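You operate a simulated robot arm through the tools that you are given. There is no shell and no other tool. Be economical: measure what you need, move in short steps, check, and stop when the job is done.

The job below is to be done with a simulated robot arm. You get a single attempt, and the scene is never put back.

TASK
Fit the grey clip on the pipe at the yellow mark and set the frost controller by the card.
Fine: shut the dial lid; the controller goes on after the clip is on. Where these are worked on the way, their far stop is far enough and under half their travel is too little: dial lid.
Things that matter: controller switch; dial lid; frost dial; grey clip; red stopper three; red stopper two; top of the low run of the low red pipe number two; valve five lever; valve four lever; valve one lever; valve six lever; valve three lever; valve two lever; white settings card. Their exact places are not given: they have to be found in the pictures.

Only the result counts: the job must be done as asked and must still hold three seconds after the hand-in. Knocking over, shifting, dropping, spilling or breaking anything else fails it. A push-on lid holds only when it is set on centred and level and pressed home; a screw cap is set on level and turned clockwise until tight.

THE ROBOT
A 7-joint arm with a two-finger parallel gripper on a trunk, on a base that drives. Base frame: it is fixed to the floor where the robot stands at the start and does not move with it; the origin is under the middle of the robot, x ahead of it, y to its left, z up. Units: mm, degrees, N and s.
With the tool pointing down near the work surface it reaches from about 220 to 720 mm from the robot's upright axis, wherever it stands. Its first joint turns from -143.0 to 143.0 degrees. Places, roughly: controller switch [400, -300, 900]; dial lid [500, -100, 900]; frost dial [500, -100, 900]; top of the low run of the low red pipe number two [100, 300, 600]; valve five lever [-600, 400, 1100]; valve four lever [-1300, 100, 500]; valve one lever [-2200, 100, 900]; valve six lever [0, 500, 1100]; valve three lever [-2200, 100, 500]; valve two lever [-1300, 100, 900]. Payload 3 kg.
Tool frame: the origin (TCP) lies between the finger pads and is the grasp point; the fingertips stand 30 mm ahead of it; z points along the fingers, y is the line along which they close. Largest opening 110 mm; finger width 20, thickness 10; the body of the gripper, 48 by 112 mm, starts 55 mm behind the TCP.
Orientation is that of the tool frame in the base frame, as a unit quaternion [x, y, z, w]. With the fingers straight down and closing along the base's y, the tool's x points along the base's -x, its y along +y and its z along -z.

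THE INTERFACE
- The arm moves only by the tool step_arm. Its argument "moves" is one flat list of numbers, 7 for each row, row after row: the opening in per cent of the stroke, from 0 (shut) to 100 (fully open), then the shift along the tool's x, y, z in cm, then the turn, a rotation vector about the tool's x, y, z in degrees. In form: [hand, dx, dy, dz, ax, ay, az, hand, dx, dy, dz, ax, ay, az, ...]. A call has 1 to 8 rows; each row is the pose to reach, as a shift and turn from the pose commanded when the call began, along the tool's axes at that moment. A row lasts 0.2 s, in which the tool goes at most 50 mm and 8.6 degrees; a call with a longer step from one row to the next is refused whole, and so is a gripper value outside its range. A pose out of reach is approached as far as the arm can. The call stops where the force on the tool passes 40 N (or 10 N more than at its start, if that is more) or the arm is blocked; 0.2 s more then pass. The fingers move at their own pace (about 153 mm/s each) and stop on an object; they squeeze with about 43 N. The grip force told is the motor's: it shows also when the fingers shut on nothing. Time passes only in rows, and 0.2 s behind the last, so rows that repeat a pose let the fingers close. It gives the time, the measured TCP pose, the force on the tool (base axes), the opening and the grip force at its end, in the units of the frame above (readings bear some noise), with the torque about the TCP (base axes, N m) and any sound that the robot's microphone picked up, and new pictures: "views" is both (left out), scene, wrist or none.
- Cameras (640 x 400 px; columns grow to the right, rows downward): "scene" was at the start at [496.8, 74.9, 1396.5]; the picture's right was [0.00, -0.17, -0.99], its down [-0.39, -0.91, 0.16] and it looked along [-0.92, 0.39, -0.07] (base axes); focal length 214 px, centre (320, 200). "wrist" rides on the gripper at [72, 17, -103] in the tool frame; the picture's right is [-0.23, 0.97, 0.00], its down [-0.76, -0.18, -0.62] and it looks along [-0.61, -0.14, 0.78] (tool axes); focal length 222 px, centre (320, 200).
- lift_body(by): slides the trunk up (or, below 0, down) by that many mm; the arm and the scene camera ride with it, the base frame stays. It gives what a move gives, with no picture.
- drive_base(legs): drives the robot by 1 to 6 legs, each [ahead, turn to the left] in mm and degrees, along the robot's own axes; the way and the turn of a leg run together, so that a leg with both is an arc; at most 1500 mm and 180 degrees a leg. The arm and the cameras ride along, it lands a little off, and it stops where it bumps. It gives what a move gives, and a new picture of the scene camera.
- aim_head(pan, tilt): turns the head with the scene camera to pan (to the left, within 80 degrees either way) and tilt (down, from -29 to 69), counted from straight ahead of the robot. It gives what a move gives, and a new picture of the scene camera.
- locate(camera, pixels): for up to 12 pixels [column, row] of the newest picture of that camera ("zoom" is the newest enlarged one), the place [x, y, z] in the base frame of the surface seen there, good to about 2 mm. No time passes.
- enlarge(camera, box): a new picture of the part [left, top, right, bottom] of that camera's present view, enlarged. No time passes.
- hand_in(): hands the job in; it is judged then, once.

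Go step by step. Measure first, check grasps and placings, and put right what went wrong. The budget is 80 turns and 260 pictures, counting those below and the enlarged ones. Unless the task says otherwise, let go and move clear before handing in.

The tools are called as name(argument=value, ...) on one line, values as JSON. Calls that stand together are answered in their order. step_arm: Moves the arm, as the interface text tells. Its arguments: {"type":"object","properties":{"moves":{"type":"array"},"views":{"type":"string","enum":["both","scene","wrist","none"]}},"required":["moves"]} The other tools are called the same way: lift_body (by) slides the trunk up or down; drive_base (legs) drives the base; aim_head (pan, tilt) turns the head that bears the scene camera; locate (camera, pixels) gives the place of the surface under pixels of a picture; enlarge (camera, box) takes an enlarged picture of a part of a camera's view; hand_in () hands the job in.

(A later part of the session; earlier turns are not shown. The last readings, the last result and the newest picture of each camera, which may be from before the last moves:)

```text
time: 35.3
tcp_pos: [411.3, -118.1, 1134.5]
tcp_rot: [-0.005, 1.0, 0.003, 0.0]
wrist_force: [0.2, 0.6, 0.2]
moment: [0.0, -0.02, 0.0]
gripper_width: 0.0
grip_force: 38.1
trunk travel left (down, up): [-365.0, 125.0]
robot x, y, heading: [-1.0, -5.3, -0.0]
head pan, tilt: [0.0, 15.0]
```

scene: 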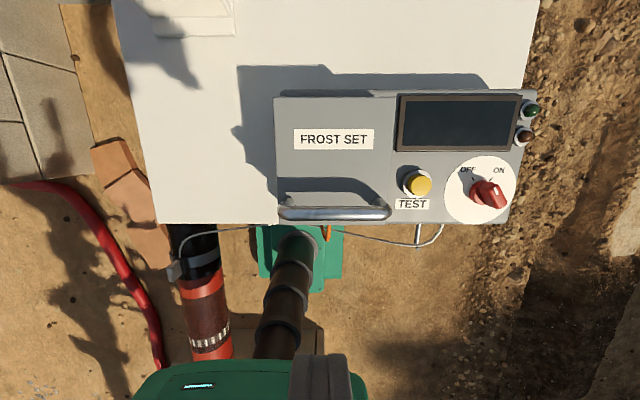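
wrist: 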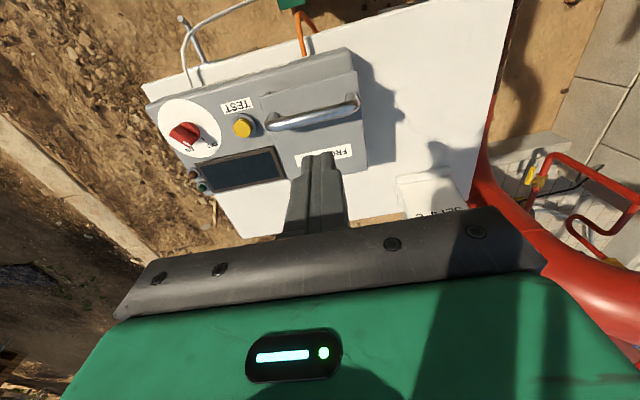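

I'll zoom and measure the controller: handle, lid edges, switch.

enlarge(camera="scene", box=[265, 80, 405, 230])

locate(camera="scene", pixels=[[282, 212], [335, 213], [388, 211], [280, 105], [335, 100], [392, 100], [335, 160], [335, 195], [460, 200], [520, 120], [418, 205], [335, 93]])

enlarge(camera="scene", box=[440, 150, 530, 230])

locate(camera="zoom", pixels=[[160, 150], [220, 110], [335, 160], [300, 200], [350, 260], [430, 260], [470, 300], [390, 230], [500, 230], [200, 350], [480, 60], [440, 370]])

```text
2.67 times, centred on (335, 155) of scene
```

zoom: 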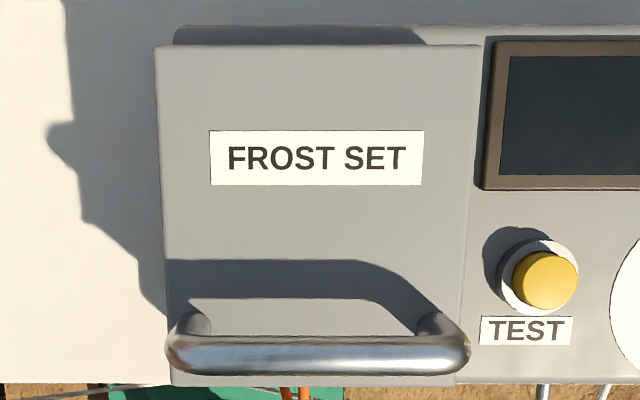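

```text
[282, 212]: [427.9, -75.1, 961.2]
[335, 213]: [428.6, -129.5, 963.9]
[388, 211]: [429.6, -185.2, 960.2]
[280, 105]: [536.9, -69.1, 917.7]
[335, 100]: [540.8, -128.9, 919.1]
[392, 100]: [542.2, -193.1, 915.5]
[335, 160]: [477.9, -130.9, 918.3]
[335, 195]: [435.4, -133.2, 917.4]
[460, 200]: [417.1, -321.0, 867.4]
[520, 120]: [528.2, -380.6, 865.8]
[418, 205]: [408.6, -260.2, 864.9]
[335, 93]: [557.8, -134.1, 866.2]
```

```text
5.00 times, centred on (485, 190) of scene
```

zoom: 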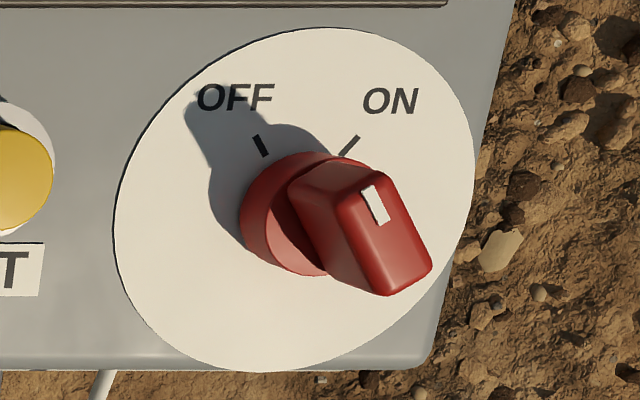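

```text
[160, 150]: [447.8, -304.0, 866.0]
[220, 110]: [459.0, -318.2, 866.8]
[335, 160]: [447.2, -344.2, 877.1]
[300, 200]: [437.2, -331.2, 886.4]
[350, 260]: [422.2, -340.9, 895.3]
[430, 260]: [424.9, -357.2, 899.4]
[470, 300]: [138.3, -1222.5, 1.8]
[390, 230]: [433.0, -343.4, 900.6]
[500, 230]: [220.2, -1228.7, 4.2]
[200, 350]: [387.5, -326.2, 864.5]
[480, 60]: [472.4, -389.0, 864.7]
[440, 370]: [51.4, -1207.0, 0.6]
```

Handle bar runs along y at x 428, z ~957, over a lid top at 918. I'll yaw 90° above the handle so the fingers close along x.

step_arm(moves=[40, 0, 0, 0.5, 0, 0, -8.5, 40, -0.4, -0.3, 1, 0, 0, -17, 40, -0.8, -0.6, 1.5, 0, 0, -25.5, 40, -1.2, -0.9, 2, 0, 0, -34, 40, -1.7, -1.2, 3, 0, 0, -42.5, 40, -1.7, -1.2, 4, 0, 0, -51, 40, -1.7, -1.2, 5, 0, 0, -59.5, 40, -1.7, -1.2, 6, 0, 0, -68], views="none")

step_arm(moves=[40, 0, 0, 0.5, 0, 0, -8, 40, 0, 0, 1, 0, 0, -16, 40, 0, 0, 1, 0, 0, -22.3, 40, 0, 0, 1, 0, 0, -22.3])

```text
time: 37.1
tcp_pos: [428.4, -133.1, 1071.9]
tcp_rot: [-0.564, 0.826, 0.003, 0.002]
wrist_force: [-0.1, 0.3, 0.9]
moment: [0.04, -0.06, 0.0]
gripper_width: 43.9
grip_force: 0.1
trunk travel left (down, up): [-365.0, 125.0]
robot x, y, heading: [-3.1, -8.8, -0.1]
head pan, tilt: [0.0, 15.0]
```

```text
time: 38.1
tcp_pos: [427.5, -132.3, 1062.1]
tcp_rot: [0.712, -0.702, -0.002, -0.003]
wrist_force: [0.4, 0.5, -0.1]
moment: [-0.03, 0.0, 0.01]
gripper_width: 43.6
grip_force: 0.1
trunk travel left (down, up): [-365.0, 125.0]
robot x, y, heading: [-1.4, -11.8, -0.1]
head pan, tilt: [0.0, 15.0]
```

scene: 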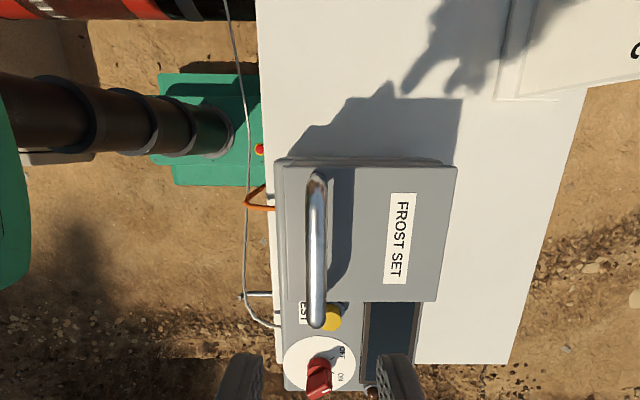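
wrist: 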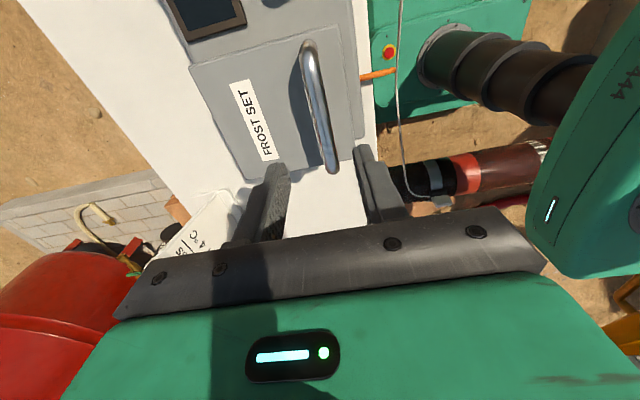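

I'll locate the bar and lid edges from these views before descending.

locate(camera="scene", pixels=[[316, 190], [316, 250], [316, 310], [310, 250], [324, 250], [289, 200], [282, 200], [277, 200], [365, 163], [365, 158], [456, 170], [445, 162]])

enlarge(camera="scene", box=[265, 145, 475, 276])

```text
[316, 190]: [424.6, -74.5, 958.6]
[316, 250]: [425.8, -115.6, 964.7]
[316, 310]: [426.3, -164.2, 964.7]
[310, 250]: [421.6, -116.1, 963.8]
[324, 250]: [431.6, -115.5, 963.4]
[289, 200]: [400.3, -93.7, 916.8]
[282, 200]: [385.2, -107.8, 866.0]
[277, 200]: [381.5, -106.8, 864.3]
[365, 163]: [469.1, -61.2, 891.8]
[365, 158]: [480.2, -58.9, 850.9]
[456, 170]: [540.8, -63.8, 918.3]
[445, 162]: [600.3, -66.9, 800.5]
```

```text
3.05 times, centred on (370, 210) of scene
```

zoom: 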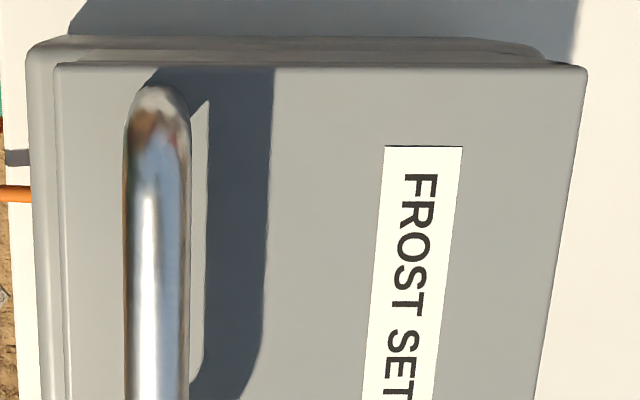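

Bar centre about x 426.5, z 958; the lid is a box hinged at the back (x~543). Descend and close on the bar.

step_arm(moves=[40, 0, 0.1, 4, 0, 0, 0, 40, 0, 0.1, 8, 0, 0, 0, 40, 0, 0.1, 10.4, 0, 0, 0, 40, 0, 0.1, 10.4, 0, 0, 0, 0, 0, 0.1, 10.4, 0, 0, 0, 0, 0, 0.1, 10.4, 0, 0, 0], views="wrist")

```text
time: 39.5
tcp_pos: [426.5, -129.9, 959.3]
tcp_rot: [0.712, -0.702, -0.003, -0.003]
wrist_force: [-5.7, 0.8, 0.2]
moment: [0.01, 0.15, -0.33]
gripper_width: 15.2
grip_force: 43.3
trunk travel left (down, up): [-365.0, 125.0]
robot x, y, heading: [-1.5, -8.9, 0.2]
head pan, tilt: [0.0, 15.0]
```

wrist: 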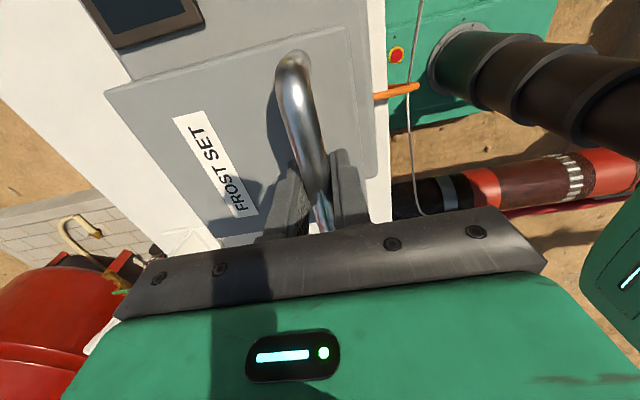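

Gripped (15 mm bar). Lift a small first arc step and read the force.

step_arm(moves=[0, 0, -0.3, -0.5, 0, 0, 0, 0, 0, -0.6, -1, 0, 0, 0, 0, 0, -1.0, -1.5, 0, 0, 0, 0, 0, -1.3, -1.9, 0, 0, 0], views="scene")

```text
time: 40.5
tcp_pos: [439.8, -130.4, 976.2]
tcp_rot: [0.713, -0.701, -0.002, -0.001]
wrist_force: [-2.6, -0.4, -0.4]
moment: [-0.56, 0.12, -0.52]
gripper_width: 15.5
grip_force: 43.0
trunk travel left (down, up): [-365.0, 125.0]
robot x, y, heading: [-0.6, -11.6, -0.1]
head pan, tilt: [0.0, 15.0]
```

scene: 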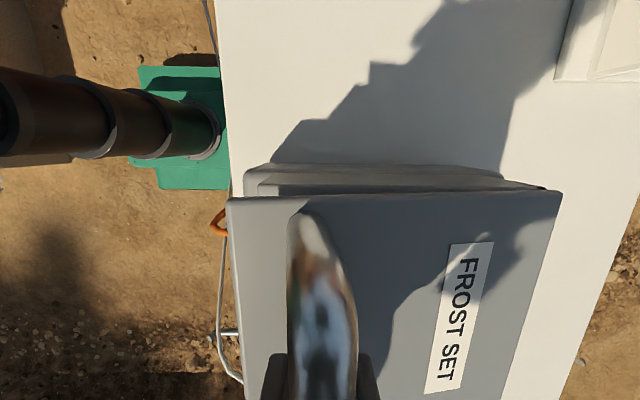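

The lid moves with little force. I'll locate its edges to fit the hinge.

locate(camera="scene", pixels=[[235, 205], [232, 220], [555, 195], [545, 215], [400, 230], [450, 300], [270, 205], [500, 210], [540, 190], [265, 190]])

enlarge(camera="scene", box=[225, 150, 575, 300])

```text
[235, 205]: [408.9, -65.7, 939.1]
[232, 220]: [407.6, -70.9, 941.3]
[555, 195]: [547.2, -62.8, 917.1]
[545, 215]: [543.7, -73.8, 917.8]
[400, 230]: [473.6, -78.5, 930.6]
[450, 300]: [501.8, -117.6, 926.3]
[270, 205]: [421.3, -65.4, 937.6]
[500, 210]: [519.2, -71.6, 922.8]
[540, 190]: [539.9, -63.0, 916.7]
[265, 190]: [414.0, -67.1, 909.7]
```

```text
1.83 times, centred on (400, 225) of scene
```

zoom: 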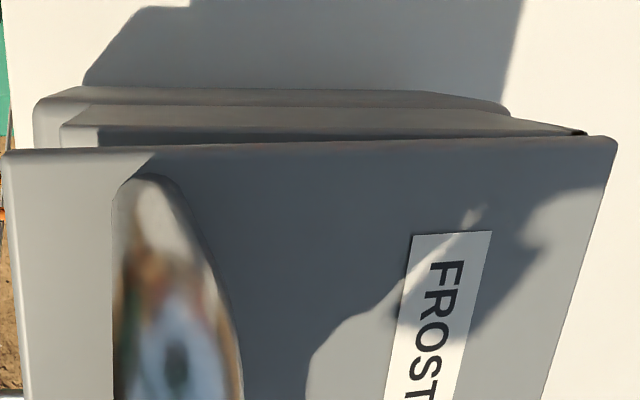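

The lid is a plate hinged near [546, 911]. Follow that arc with the fingers vertical.

step_arm(moves=[0, 0, -1.01, -1.41, 0, 0, 0, 0, 0, -2.2, -2.67, 0, 0, 0, 0, 0, -3.56, -3.75, 0, 0, 0, 0, 0, -5.06, -4.63, 0, 0, 0, 0, 0, -6.67, -5.3, 0, 0, 0, 0, 0, -8.35, -5.73, 0, 0, 0])

```text
time: 41.9
tcp_pos: [521.2, -130.3, 1035.3]
tcp_rot: [0.712, -0.702, 0.0, -0.003]
wrist_force: [-2.5, 0.9, 7.4]
moment: [-0.3, -0.15, -0.4]
gripper_width: 15.7
grip_force: 42.7
trunk travel left (down, up): [-365.0, 125.0]
robot x, y, heading: [0.7, -9.7, -0.1]
head pan, tilt: [0.0, 15.0]
```

scene: 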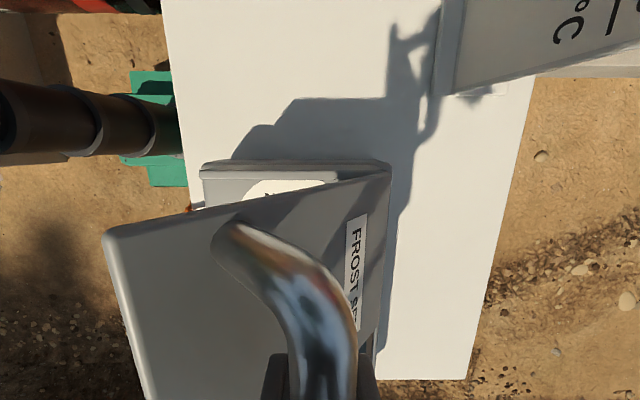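
wrist: 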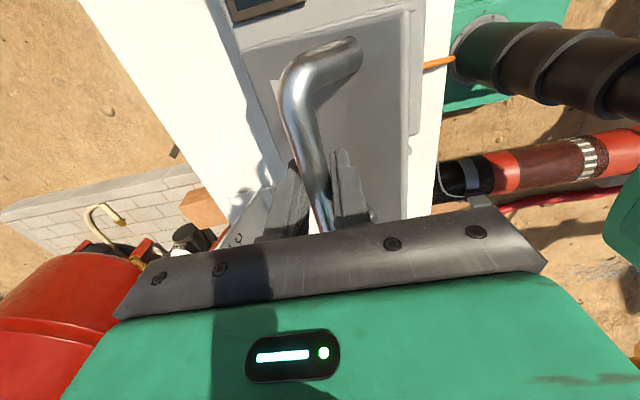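

Lid at about 58°. Continue the arc past vertical, the force limit guarding the stop.

step_arm(moves=[0, 0, -1.73, -0.2, 0, 0, 0, 0, 0, -3.46, -0.15, 0, 0, 0, 0, 0, -5.18, 0.13, 0, 0, 0, 0, 0, -6.84, 0.66, 0, 0, 0, 0, 0, -8.12, 1.25, 0, 0, 0])

```text
time: 43.1
tcp_pos: [602.6, -129.0, 1026.3]
tcp_rot: [0.712, -0.702, 0.0, -0.005]
wrist_force: [2.5, 5.6, 10.8]
moment: [-0.5, -0.2, -0.3]
gripper_width: 15.7
grip_force: 42.7
trunk travel left (down, up): [-365.0, 125.0]
robot x, y, heading: [2.2, -10.4, -0.2]
head pan, tilt: [0.0, 15.0]
stopped in row 5: the force on the tool passed its limit at 49 N (the readings are from after the stop); the commanded pose is now the measured one
```

scene: 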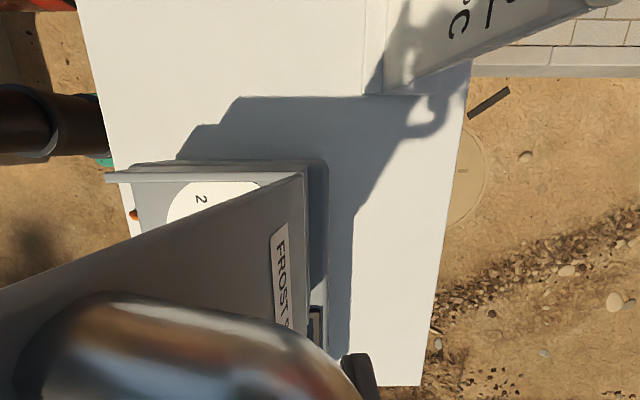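
wrist: 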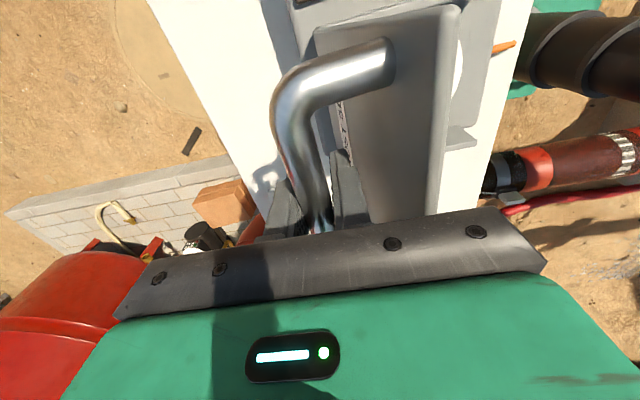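

Stopped at about 95° with 49 N. I'll measure the lid's angle here.

locate(camera="scene", pixels=[[300, 180], [298, 200], [283, 250], [250, 240], [200, 265], [150, 275], [60, 290], [230, 200], [150, 190], [320, 320]])

locate(camera="wrist", pixels=[[390, 100], [420, 60], [420, 150], [440, 30], [400, 190], [455, 140], [380, 60]])

```text
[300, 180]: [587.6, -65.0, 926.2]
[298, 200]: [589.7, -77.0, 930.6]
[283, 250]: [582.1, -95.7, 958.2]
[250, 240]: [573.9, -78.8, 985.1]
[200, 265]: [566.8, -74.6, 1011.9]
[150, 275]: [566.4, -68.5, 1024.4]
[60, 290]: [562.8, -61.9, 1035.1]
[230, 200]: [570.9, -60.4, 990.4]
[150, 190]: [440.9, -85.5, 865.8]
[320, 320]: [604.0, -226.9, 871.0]
```

```text
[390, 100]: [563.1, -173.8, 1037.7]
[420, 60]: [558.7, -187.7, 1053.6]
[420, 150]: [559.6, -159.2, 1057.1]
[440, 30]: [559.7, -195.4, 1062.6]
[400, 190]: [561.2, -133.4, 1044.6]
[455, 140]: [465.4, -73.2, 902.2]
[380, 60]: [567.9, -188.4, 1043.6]
```

The lid plane seems displaced in x (back edge at ~588 instead of 547). I must check whether the controller body has shifted.

locate(camera="scene", pixels=[[110, 178], [140, 165], [200, 163], [300, 164], [320, 165], [327, 200], [135, 175], [325, 340], [316, 250], [315, 310]])

enlarge(camera="scene", box=[80, 140, 400, 340])

enlarge(camera="wrist", box=[240, 0, 520, 200])

```text
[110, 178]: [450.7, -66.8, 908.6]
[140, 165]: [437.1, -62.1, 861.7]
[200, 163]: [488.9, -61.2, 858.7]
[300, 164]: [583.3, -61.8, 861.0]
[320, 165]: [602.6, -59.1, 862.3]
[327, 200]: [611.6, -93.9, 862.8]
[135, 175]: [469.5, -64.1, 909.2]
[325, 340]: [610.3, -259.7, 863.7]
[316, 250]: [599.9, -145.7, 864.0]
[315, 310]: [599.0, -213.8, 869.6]
```

```text
2.00 times, centred on (240, 240) of scene
```

zoom: 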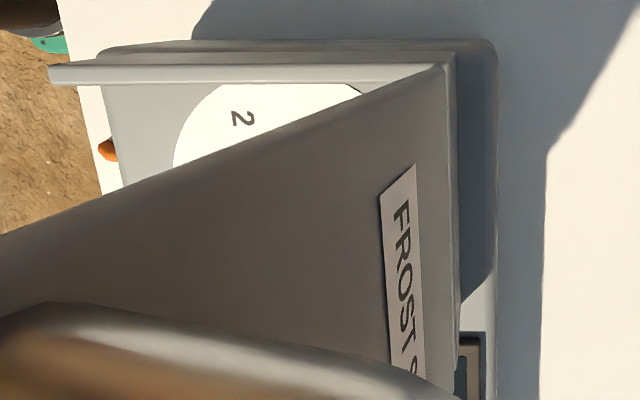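

```text
2.00 times, centred on (380, 100) of wrist
```

zoom: 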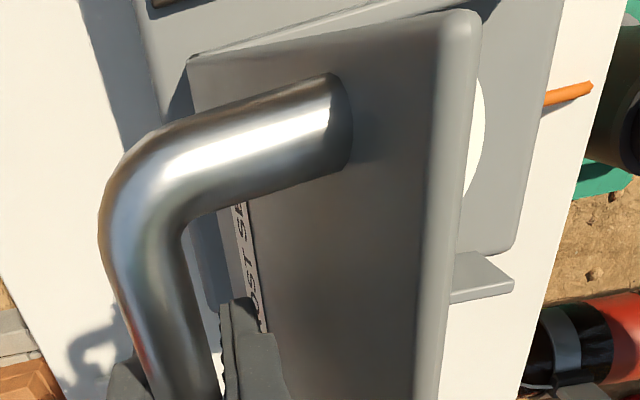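

The whole controller box has slid about 50 mm in +x on the table, because the lid's stop is around 78°. I'll restore that later by pushing it back; first see whether the lid stays open when I let go.

step_arm(moves=[20, 0, 0, 0, 0, 0, 0, 30, 0, 0, 0, 0, 0, 0, 30, 0, 0, 0, 0, 0, 0])

```text
time: 43.9
tcp_pos: [601.9, -129.9, 1025.3]
tcp_rot: [0.712, -0.702, -0.002, -0.003]
wrist_force: [0.6, 0.0, 0.1]
moment: [0.01, 0.03, -0.03]
gripper_width: 32.8
grip_force: 0.2
trunk travel left (down, up): [-365.0, 125.0]
robot x, y, heading: [-2.9, -10.2, 0.0]
head pan, tilt: [0.0, 15.0]
```

scene: 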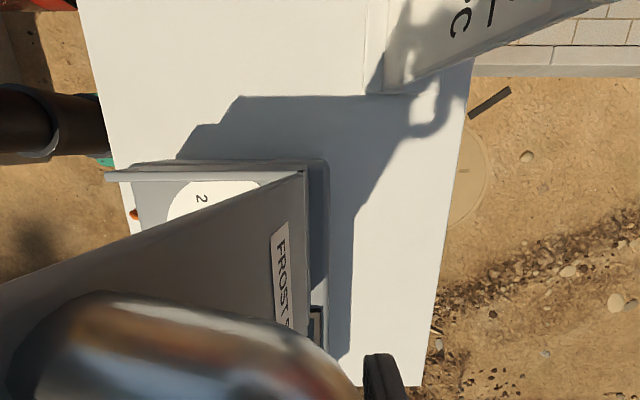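
wrist: 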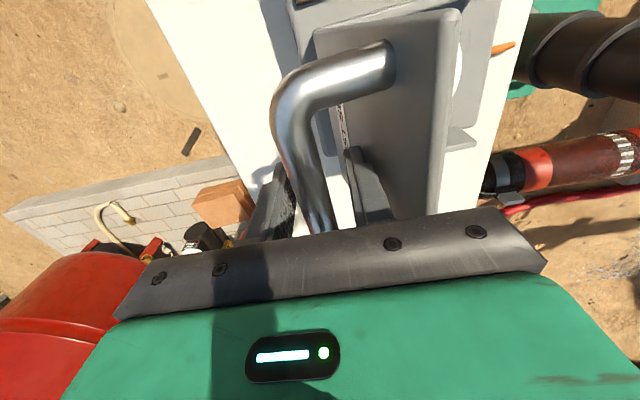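

The lid stays open. Rise and move back to view the dial.

step_arm(moves=[30, 0, 0, -4, 0, 0, 0, 30, 0, 0, -8, 0, 0, 0, 30, 0, 0, -12, 0, 0, 0, 30, 0, 4, -14, 0, 0, 0, 30, 0, 8, -14, 0, 0, 0, 30, 0, 12, -14, 0, 0, 0, 30, 0, 15, -14, 0, 0, 0, 30, 0, 15, -14, 0, 0, 0])

```text
time: 45.7
tcp_pos: [449.8, -131.4, 1167.1]
tcp_rot: [0.713, -0.701, -0.002, -0.004]
wrist_force: [0.7, -0.6, 0.1]
moment: [0.03, -0.02, 0.01]
gripper_width: 32.9
grip_force: 0.0
trunk travel left (down, up): [-365.0, 125.0]
robot x, y, heading: [-3.5, -11.3, -0.0]
head pan, tilt: [0.0, 15.0]
```

scene: 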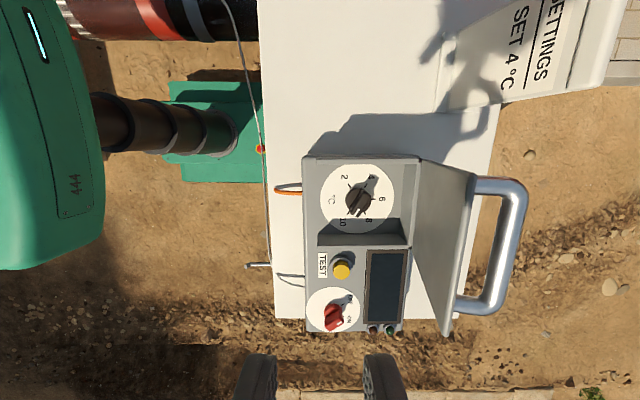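
wrist: 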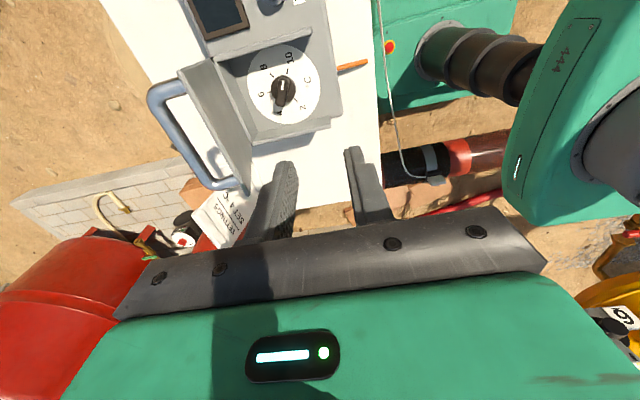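

The lid is open and the dial visible at (358,200). Zoom in on dial and body.

enlarge(camera="scene", box=[310, 155, 410, 240])

locate(camera="scene", pixels=[[358, 201], [376, 178], [345, 178], [382, 199], [370, 219], [343, 222], [305, 165], [305, 325], [302, 250], [415, 165], [400, 325], [385, 160]])

enlarge(camera="wrist", box=[230, 30, 340, 150])

```text
4.71 times, centred on (360, 198) of scene
```

zoom: 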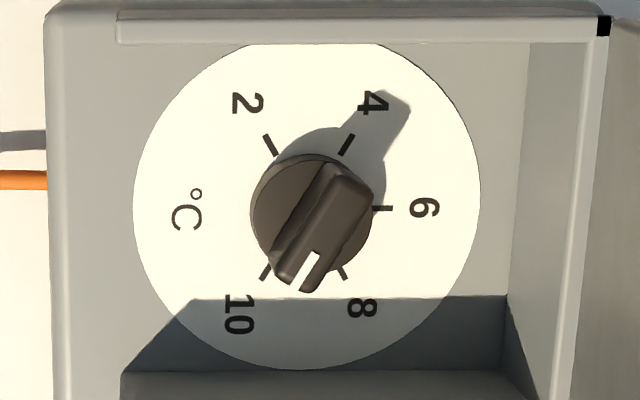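

```text
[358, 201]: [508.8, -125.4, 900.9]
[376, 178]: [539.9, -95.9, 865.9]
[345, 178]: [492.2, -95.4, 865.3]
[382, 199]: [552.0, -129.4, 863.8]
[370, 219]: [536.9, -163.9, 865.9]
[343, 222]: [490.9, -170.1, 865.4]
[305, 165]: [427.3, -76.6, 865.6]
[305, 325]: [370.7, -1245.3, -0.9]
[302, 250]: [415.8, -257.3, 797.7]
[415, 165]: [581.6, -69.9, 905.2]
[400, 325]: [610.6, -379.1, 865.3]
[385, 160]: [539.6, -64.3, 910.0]
```

```text
3.33 times, centred on (285, 90) of wrist
```

zoom: 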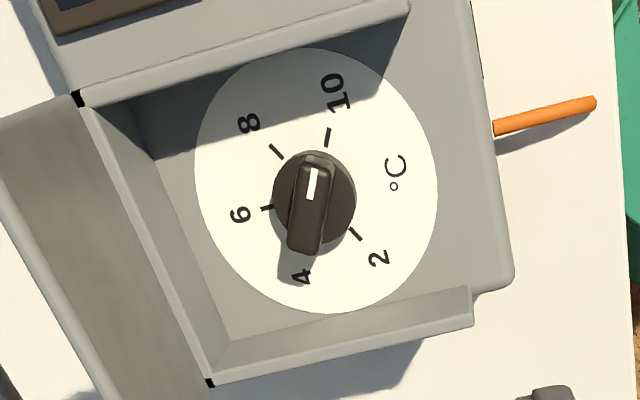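

The pointer (white mark) is at 10; ticks run 2-4-6-8-10 clockwise, so I need 180° counter-clockwise to 4. I'll get the dial centre from the ticks.

enlarge(camera="scene", box=[310, 155, 410, 240])

locate(camera="zoom", pixels=[[270, 145], [347, 144], [380, 208], [342, 272], [265, 271], [318, 170], [350, 182], [365, 200], [290, 280], [310, 285], [335, 215], [300, 230]])

locate(camera="zoom", pixels=[[135, 210], [480, 210], [300, 45], [300, 368], [90, 200], [595, 200], [350, 30], [300, 385], [250, 210], [280, 250], [310, 262], [345, 190]])

```text
4.71 times, centred on (360, 198) of scene
```

zoom: 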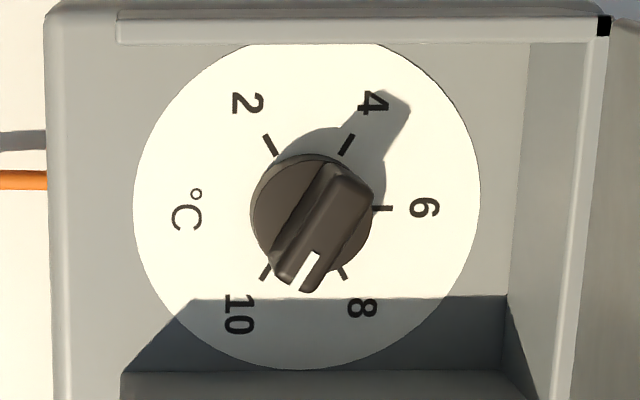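

```text
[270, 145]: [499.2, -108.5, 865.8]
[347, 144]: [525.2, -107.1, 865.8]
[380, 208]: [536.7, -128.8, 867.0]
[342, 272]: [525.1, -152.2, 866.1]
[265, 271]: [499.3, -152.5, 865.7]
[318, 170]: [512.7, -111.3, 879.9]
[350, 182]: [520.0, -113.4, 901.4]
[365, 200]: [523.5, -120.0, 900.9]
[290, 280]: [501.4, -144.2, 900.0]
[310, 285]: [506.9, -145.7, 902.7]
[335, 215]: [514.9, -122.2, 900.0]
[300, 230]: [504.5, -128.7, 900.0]
```

```text
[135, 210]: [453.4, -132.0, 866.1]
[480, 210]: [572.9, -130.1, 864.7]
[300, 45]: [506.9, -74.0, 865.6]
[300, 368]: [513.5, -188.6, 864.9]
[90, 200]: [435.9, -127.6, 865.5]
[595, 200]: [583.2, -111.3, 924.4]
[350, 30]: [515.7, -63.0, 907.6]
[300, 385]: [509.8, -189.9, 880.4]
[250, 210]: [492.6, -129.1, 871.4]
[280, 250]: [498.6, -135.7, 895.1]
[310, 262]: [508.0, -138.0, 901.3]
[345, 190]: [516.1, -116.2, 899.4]
```

Dial centre [512.2, −130.1], knob bar z 880–901. I'll turn the tool to yaw −120° (so one grip can do the 180°) at this height.

step_arm(moves=[30, 0, 0, 0, 0, 0, 8.5, 30, 0, 0, 0, 0, 0, 17, 30, 0, 0, 0, 0, 0, 25.5, 30, 0, 0, 0, 0, 0, 34, 30, 0, 0, 0, 0, 0, 42.5, 30, 0, 0, 0, 0, 0, 51, 30, 0, 0, 0, 0, 0, 59.5, 30, 0, 0, 0, 0, 0, 68], views="none")

step_arm(moves=[30, 0, 0, 0, 0, 0, 8.5, 30, 0, 0, 0, 0, 0, 17, 30, 0, 0, 0, 0, 0, 25.5, 30, 0, 0, 0, 0, 0, 34, 30, 0, 0, 0, 0, 0, 42.5, 30, 0, 0, 0, 0, 0, 51, 30, 0, 0, 0, 0, 0, 59.5, 30, 0, 0, 0, 0, 0, 68], views="none")

step_arm(moves=[30, 0, 0, 0, 0, 0, 8.5, 30, 0, 0, 0, 0, 0, 17, 30, 0, 0, 0, 0, 0, 25.5, 30, 0, 0, 0, 0, 0, 34, 30, 0, 0, 0, 0, 0, 42.5, 30, 0, 0, 0, 0, 0, 51, 30, 0, 0, 0, 0, 0, 59.5, 30, 0, 0, 0, 0, 0, 68], views="none")

```text
time: 47.5
tcp_pos: [450.5, -132.3, 1164.8]
tcp_rot: [-0.196, 0.981, 0.003, 0.002]
wrist_force: [0.7, -0.4, -0.4]
moment: [0.0, 0.0, -0.01]
gripper_width: 33.0
grip_force: 0.0
trunk travel left (down, up): [-365.0, 125.0]
robot x, y, heading: [-2.8, -7.4, -0.1]
head pan, tilt: [0.0, 15.0]
```

```text
time: 49.3
tcp_pos: [449.7, -132.5, 1164.6]
tcp_rot: [0.385, 0.923, 0.003, 0.0]
wrist_force: [-0.5, -0.4, 0.2]
moment: [-0.02, -0.01, 0.0]
gripper_width: 33.0
grip_force: 0.1
trunk travel left (down, up): [-365.0, 125.0]
robot x, y, heading: [1.4, -15.2, 0.0]
head pan, tilt: [0.0, 15.0]
```

```text
time: 51.1
tcp_pos: [451.4, -131.6, 1166.3]
tcp_rot: [0.835, 0.55, 0.004, -0.003]
wrist_force: [0.4, -0.2, -0.5]
moment: [0.01, 0.02, 0.0]
gripper_width: 33.1
grip_force: 0.0
trunk travel left (down, up): [-365.0, 125.0]
robot x, y, heading: [1.9, -9.0, 0.1]
head pan, tilt: [0.0, 15.0]
```

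Yaw is −113°; complete to −120°, then lean back 10° (to clear the lid) while moving over the dial.

step_arm(moves=[30, 0, 0, 0, 0, 0, 6.7, 30, 0, 0, 0, 0, 0, 6.7], views="none")

step_arm(moves=[30, 0, 0, 0, -4.33, 2.5, 0, 30, 0, 0, 0, -8.66, 5, 0, 30, 0.7, 1.2, 3, -8.66, 5, 0, 30, 1.5, 2.5, 6, -8.66, 5, 0, 30, 2.2, 3.7, 9, -8.66, 5, 0, 30, 3.0, 4.9, 12, -8.66, 5, 0, 30, 3.0, 4.9, 14, -8.66, 5, 0, 30, 3.0, 4.9, 15.6, -8.66, 5, 0])

```text
time: 51.7
tcp_pos: [450.8, -131.4, 1166.6]
tcp_rot: [0.865, 0.501, 0.003, -0.002]
wrist_force: [-0.8, -0.2, -0.1]
moment: [-0.03, 0.0, 0.02]
gripper_width: 33.0
grip_force: 0.1
trunk travel left (down, up): [-365.0, 125.0]
robot x, y, heading: [-1.5, -6.0, -0.0]
head pan, tilt: [0.0, 15.0]
```

```text
time: 53.5
tcp_pos: [506.7, -129.2, 1011.2]
tcp_rot: [0.862, 0.499, 0.079, 0.041]
wrist_force: [0.4, -0.3, 0.2]
moment: [0.0, 0.05, 0.01]
gripper_width: 33.2
grip_force: 0.0
trunk travel left (down, up): [-365.0, 125.0]
robot x, y, heading: [2.5, -11.0, 0.1]
head pan, tilt: [0.0, 15.0]
```

scene: 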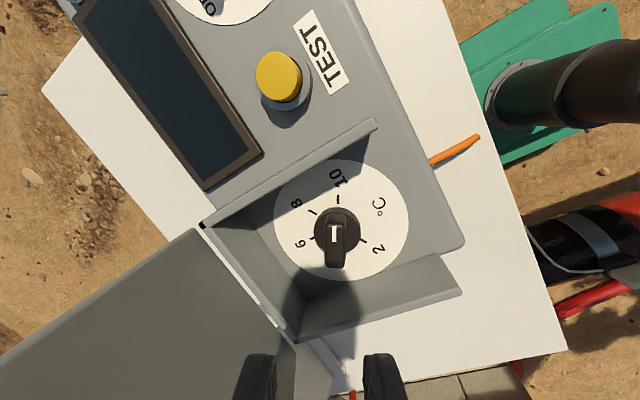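
wrist: 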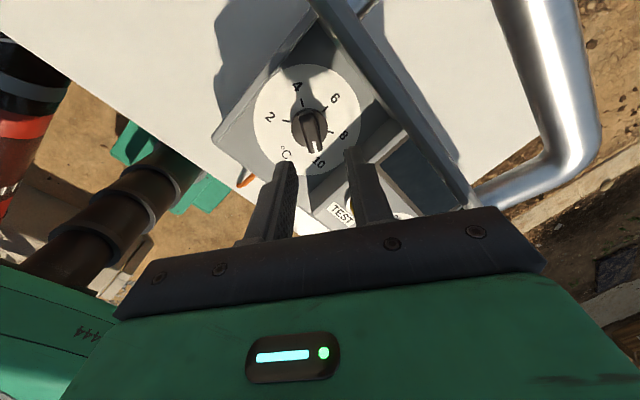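

Aligned. The lean is right. Descend over the knob.

step_arm(moves=[30, -0.3, -0.5, 3.5, 0, 0, 0, 30, -0.6, -0.9, 7, 0, 0, 0, 30, -0.85, -1.27, 9, 0, 0, 0, 30, -0.85, -1.27, 9.6, 0, 0, 0, 30, -0.85, -1.27, 9.6, 0, 0, 0])

```text
time: 53.8
tcp_pos: [513.2, -129.7, 998.2]
tcp_rot: [0.86, 0.5, 0.086, 0.051]
wrist_force: [-2.9, 1.6, 14.0]
moment: [-0.16, -0.79, 0.06]
gripper_width: 33.0
grip_force: 0.0
trunk travel left (down, up): [-365.0, 125.0]
robot x, y, heading: [-1.3, -9.9, 0.1]
head pan, tilt: [0.0, 15.0]
stopped in row 1: the force on the tool passed its limit at 85 N (the readings are from after the stop); the commanded pose is now the measured one
```

scene: 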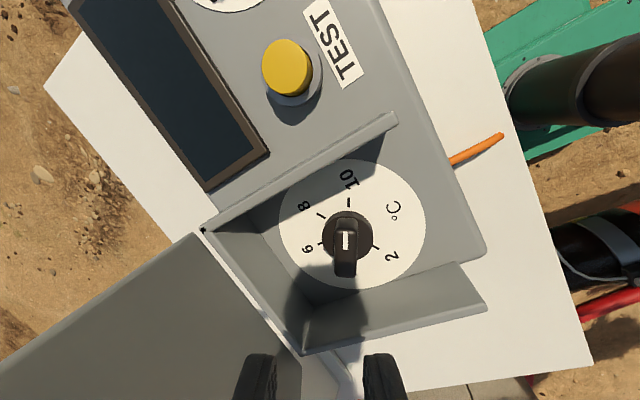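
wrist: 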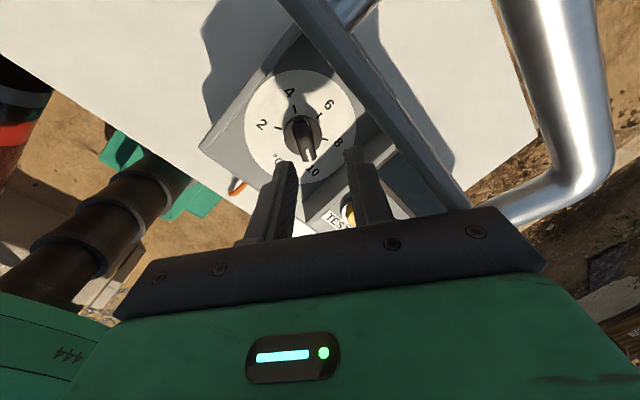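

It hit the lid's top edge with the gripper body (85 N). Back up and away toward −x, lean a further 5°, and look.

step_arm(moves=[30, 0.2, 0.35, -2, 0, 0, 0, 30, 0.1, 0, -4.5, 0, 0, 0, 30, -0.8, -1.6, -5, 0, 0, 0, 30, -1.0, -2.0, -5, -2.2, 1.25, 0, 30, -1.0, -2.0, -5, -4.33, 2.5, 0])

locate(camera="scene", pixels=[[320, 200]])

```text
time: 55.0
tcp_pos: [481.5, -128.8, 1038.8]
tcp_rot: [0.857, 0.496, 0.123, 0.07]
wrist_force: [0.3, 0.3, -0.7]
moment: [-0.03, -0.01, -0.02]
gripper_width: 33.2
grip_force: 0.1
trunk travel left (down, up): [-365.0, 125.0]
robot x, y, heading: [2.9, -8.3, -0.4]
head pan, tilt: [0.0, 15.0]
```

scene: 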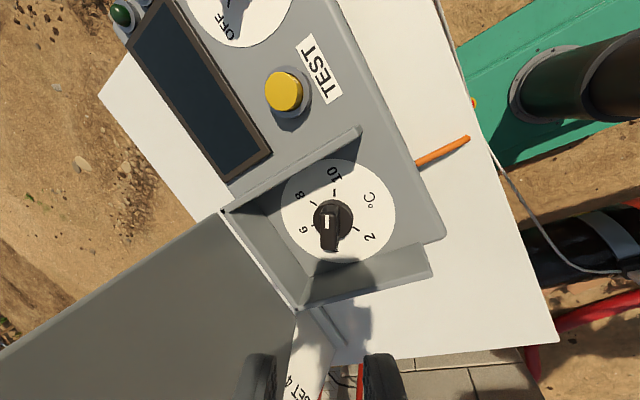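
wrist: 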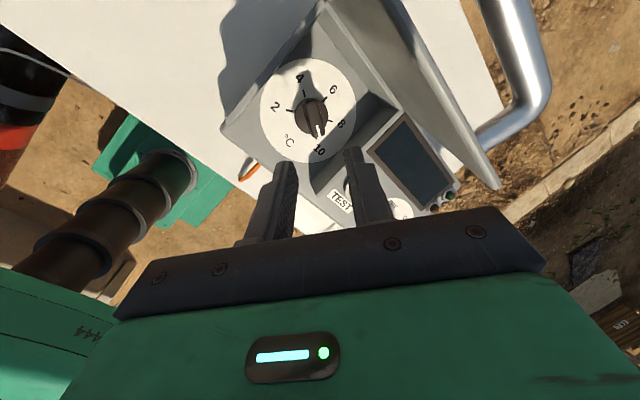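

```text
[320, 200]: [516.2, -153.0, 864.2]
```

I'll re-measure dial ticks and the lid's top edge after that bump.

enlarge(camera="scene", box=[270, 150, 410, 270])

locate(camera="wrist", pixels=[[492, 185], [400, 40], [420, 80], [450, 130], [470, 160], [360, 10], [290, 110], [304, 96], [328, 122], [326, 103], [470, 130], [500, 90]])

```text
3.33 times, centred on (340, 210) of scene
```

zoom: 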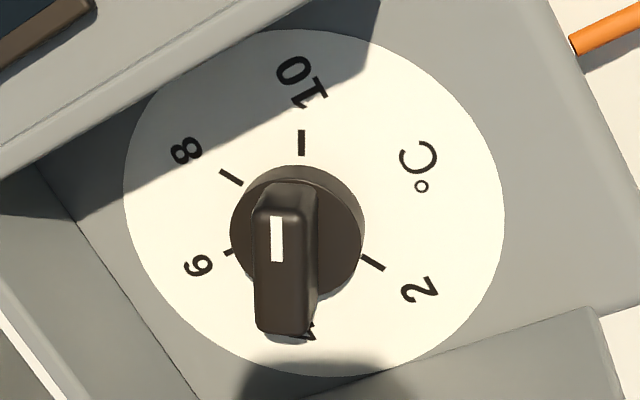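

```text
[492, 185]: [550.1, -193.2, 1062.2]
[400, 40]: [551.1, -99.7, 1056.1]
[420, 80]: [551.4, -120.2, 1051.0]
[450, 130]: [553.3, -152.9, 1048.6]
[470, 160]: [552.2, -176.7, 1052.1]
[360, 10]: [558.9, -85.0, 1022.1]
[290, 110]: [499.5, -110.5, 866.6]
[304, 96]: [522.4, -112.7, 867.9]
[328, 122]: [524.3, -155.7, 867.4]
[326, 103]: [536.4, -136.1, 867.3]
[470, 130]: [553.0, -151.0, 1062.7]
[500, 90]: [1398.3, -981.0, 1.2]
```

locate(camera="zoom", pixels=[[302, 143], [231, 177], [228, 252], [372, 263], [277, 240], [285, 325], [285, 200], [254, 260], [315, 260], [130, 200], [500, 215], [300, 32]])

```text
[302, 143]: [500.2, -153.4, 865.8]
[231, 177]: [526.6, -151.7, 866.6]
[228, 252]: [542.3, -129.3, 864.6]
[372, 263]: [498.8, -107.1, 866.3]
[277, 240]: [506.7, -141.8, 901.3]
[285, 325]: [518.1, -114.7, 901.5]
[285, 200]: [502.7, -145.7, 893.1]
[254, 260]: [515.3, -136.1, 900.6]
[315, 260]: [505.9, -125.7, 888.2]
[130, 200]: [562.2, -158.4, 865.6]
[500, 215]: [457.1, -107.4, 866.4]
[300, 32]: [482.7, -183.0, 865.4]
```

The centre is unchanged. Descend on the −x side, then forward over the knob at tip height just above it.

step_arm(moves=[30, -0.5, -0.8, 3.2, 0, 0, 0, 30, -1.0, -1.6, 6.4, 0, 0, 0, 30, -1.5, -2.33, 9.48, 0, 0, 0, 30, -1.1, -1.6, 9.7, 0, 0, 0, 30, -0.7, -0.9, 9.95, 0, 0, 0, 30, -0.34, -0.33, 10.15, 0, 0, 0, 30, -0.34, -0.33, 10.15, 0, 0, 0])

```text
time: 56.6
tcp_pos: [504.6, -129.8, 942.0]
tcp_rot: [0.857, 0.496, 0.122, 0.071]
wrist_force: [0.4, -0.1, -0.2]
moment: [-0.01, 0.0, 0.02]
gripper_width: 33.0
grip_force: 0.0
trunk travel left (down, up): [-365.0, 125.0]
robot x, y, heading: [-2.6, -11.5, 0.0]
head pan, tilt: [0.0, 15.0]
```

scene: 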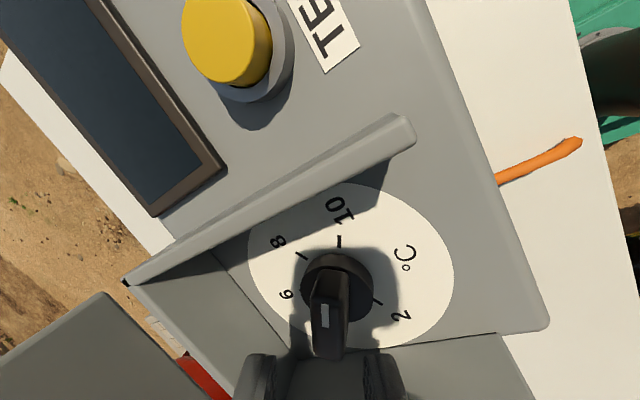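
wrist: 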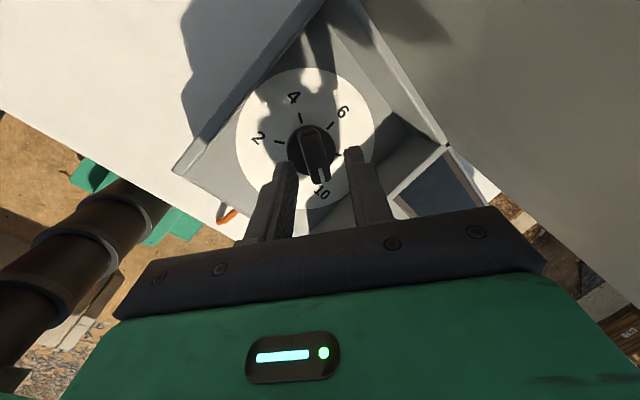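

Clear. Descend 27 mm onto the knob and close.

step_arm(moves=[30, -0.18, -0.27, 1.3, 0, 0, 0, 30, -0.36, -0.54, 2.62, 0, 0, 0, 30, -0.36, -0.54, 2.62, 0, 0, 0, 20, -0.36, -0.54, 2.62, 0, 0, 0, 0, -0.36, -0.54, 2.62, 0, 0, 0, 0, -0.36, -0.54, 2.62, 0, 0, 0])

```text
time: 58.0
tcp_pos: [506.1, -130.6, 915.3]
tcp_rot: [0.856, 0.497, 0.122, 0.071]
wrist_force: [0.2, 0.3, -0.5]
moment: [-0.03, 0.75, 0.29]
gripper_width: 19.6
grip_force: 42.9
trunk travel left (down, up): [-365.0, 125.0]
robot x, y, heading: [3.9, -9.4, 0.1]
head pan, tilt: [0.0, 15.0]
```

scene: 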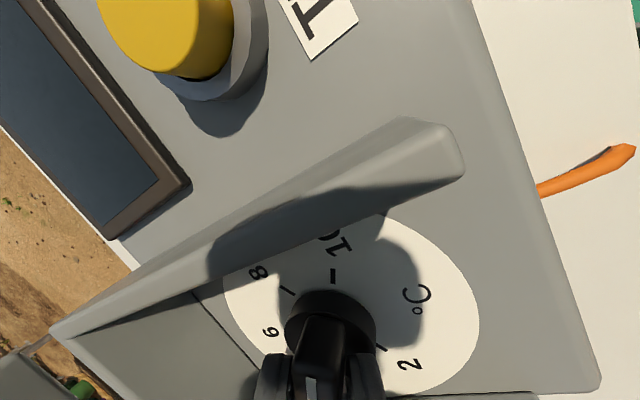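
wrist: 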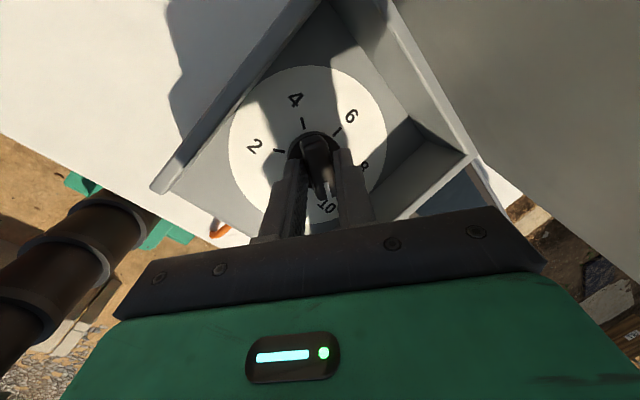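

Gripped. Turn counter-clockwise 56° first and check that the knob follows.

step_arm(moves=[0, 0, 0, 0, 0, 0, -7, 0, 0, 0, 0, 0, 0, -14, 0, 0, 0, 0, 0, 0, -21, 0, 0, 0, 0, 0, 0, -28, 0, 0, 0, 0, 0, 0, -35, 0, 0, 0, 0, 0, 0, -42, 0, 0, 0, 0, 0, 0, -49, 0, 0, 0, 0, 0, 0, -56])

```text
time: 59.8
tcp_pos: [504.5, -129.4, 915.8]
tcp_rot: [0.523, 0.841, 0.075, 0.12]
wrist_force: [-1.7, 1.1, 17.9]
moment: [0.81, 0.93, 0.04]
gripper_width: 19.3
grip_force: 42.9
trunk travel left (down, up): [-365.0, 125.0]
robot x, y, heading: [1.5, -10.8, 0.1]
head pan, tilt: [0.0, 15.0]
```

scene: 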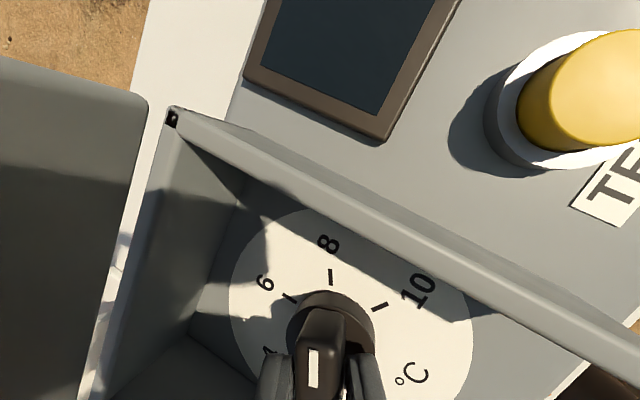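
wrist: 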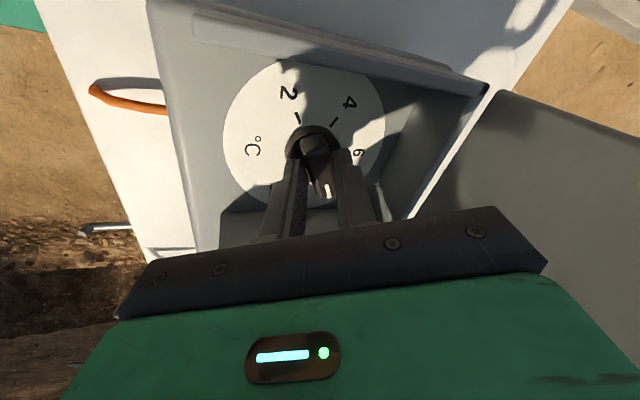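

The pointer is at 8 now. Continue 60° with 2 mm less press.

step_arm(moves=[0, 0, 0, -0.1, 0, 0, -7.5, 0, 0, 0, -0.2, 0, 0, -15, 0, 0, 0, -0.2, 0, 0, -22.5, 0, 0, 0, -0.2, 0, 0, -30, 0, 0, 0, -0.2, 0, 0, -37.5, 0, 0, 0, -0.2, 0, 0, -45, 0, 0, 0, -0.2, 0, 0, -52.5, 0, 0, 0, -0.2, 0, 0, -60])

```text
time: 61.6
tcp_pos: [505.7, -130.2, 916.6]
tcp_rot: [0.032, 0.99, 0.005, 0.141]
wrist_force: [-4.9, -2.5, 8.4]
moment: [-0.47, 0.67, 0.04]
gripper_width: 15.8
grip_force: 43.3
trunk travel left (down, up): [-365.0, 125.0]
robot x, y, heading: [1.1, -9.1, 0.1]
head pan, tilt: [0.0, 15.0]
```

scene: 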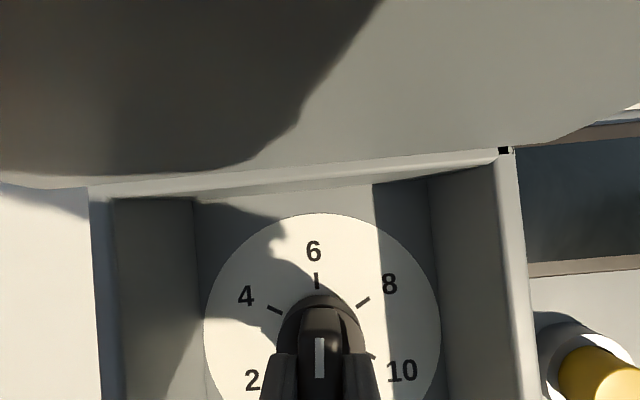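
wrist: 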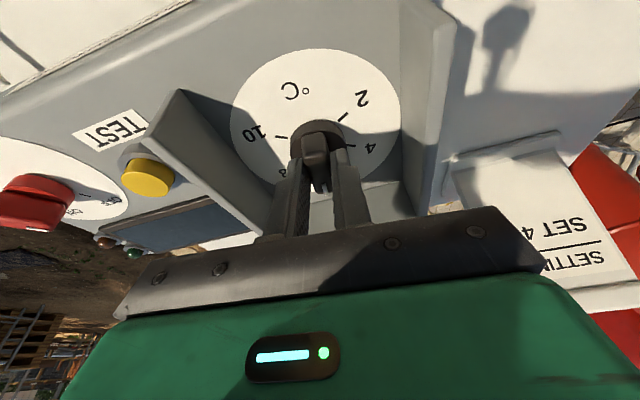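

Pointer just short of 6 (yaw −3.7°). Turn the remaining 64° to 4.

step_arm(moves=[0, 0, 0, 0, 0, 0, -8, 0, 0, 0, 0, 0, 0, -16, 0, 0, 0, 0, 0, 0, -24, 0, 0, 0, 0, 0, 0, -32, 0, 0, 0, 0, 0, 0, -40, 0, 0, 0, 0, 0, 0, -48, 0, 0, 0, 0, 0, 0, -56, 0, 0, 0, 0, 0, 0, -64])

enlarge(camera="wrist", box=[220, 30, 420, 230])

```text
time: 63.4
tcp_pos: [506.0, -132.2, 917.6]
tcp_rot: [-0.498, 0.856, -0.07, 0.122]
wrist_force: [2.6, 3.8, 1.4]
moment: [0.93, 0.05, 0.1]
gripper_width: 19.2
grip_force: 42.4
trunk travel left (down, up): [-365.0, 125.0]
robot x, y, heading: [-1.8, -8.0, 0.2]
head pan, tilt: [0.0, 15.0]
```

scene: 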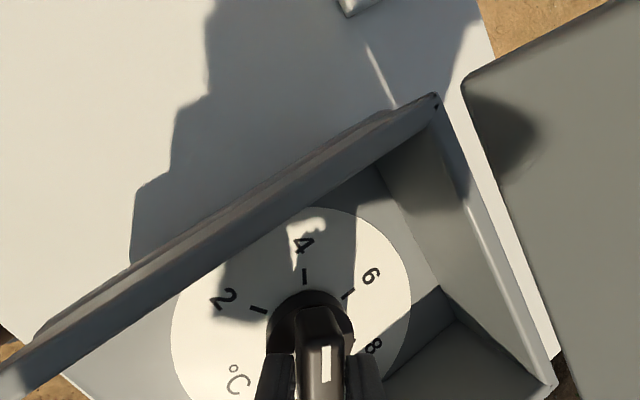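
wrist: 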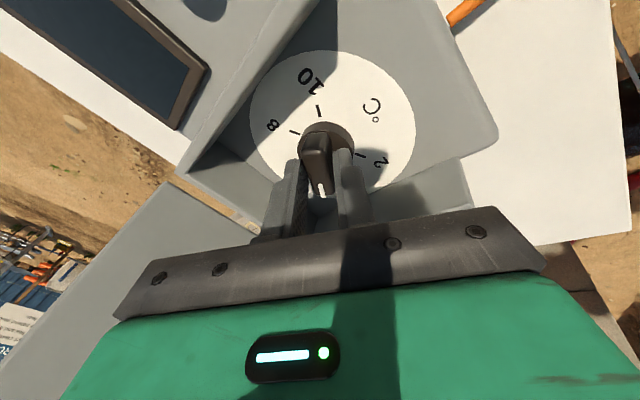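

```text
2.00 times, centred on (320, 130) of wrist
```

zoom: 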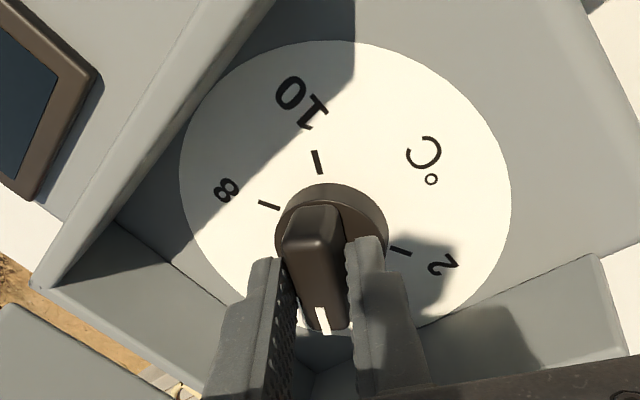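

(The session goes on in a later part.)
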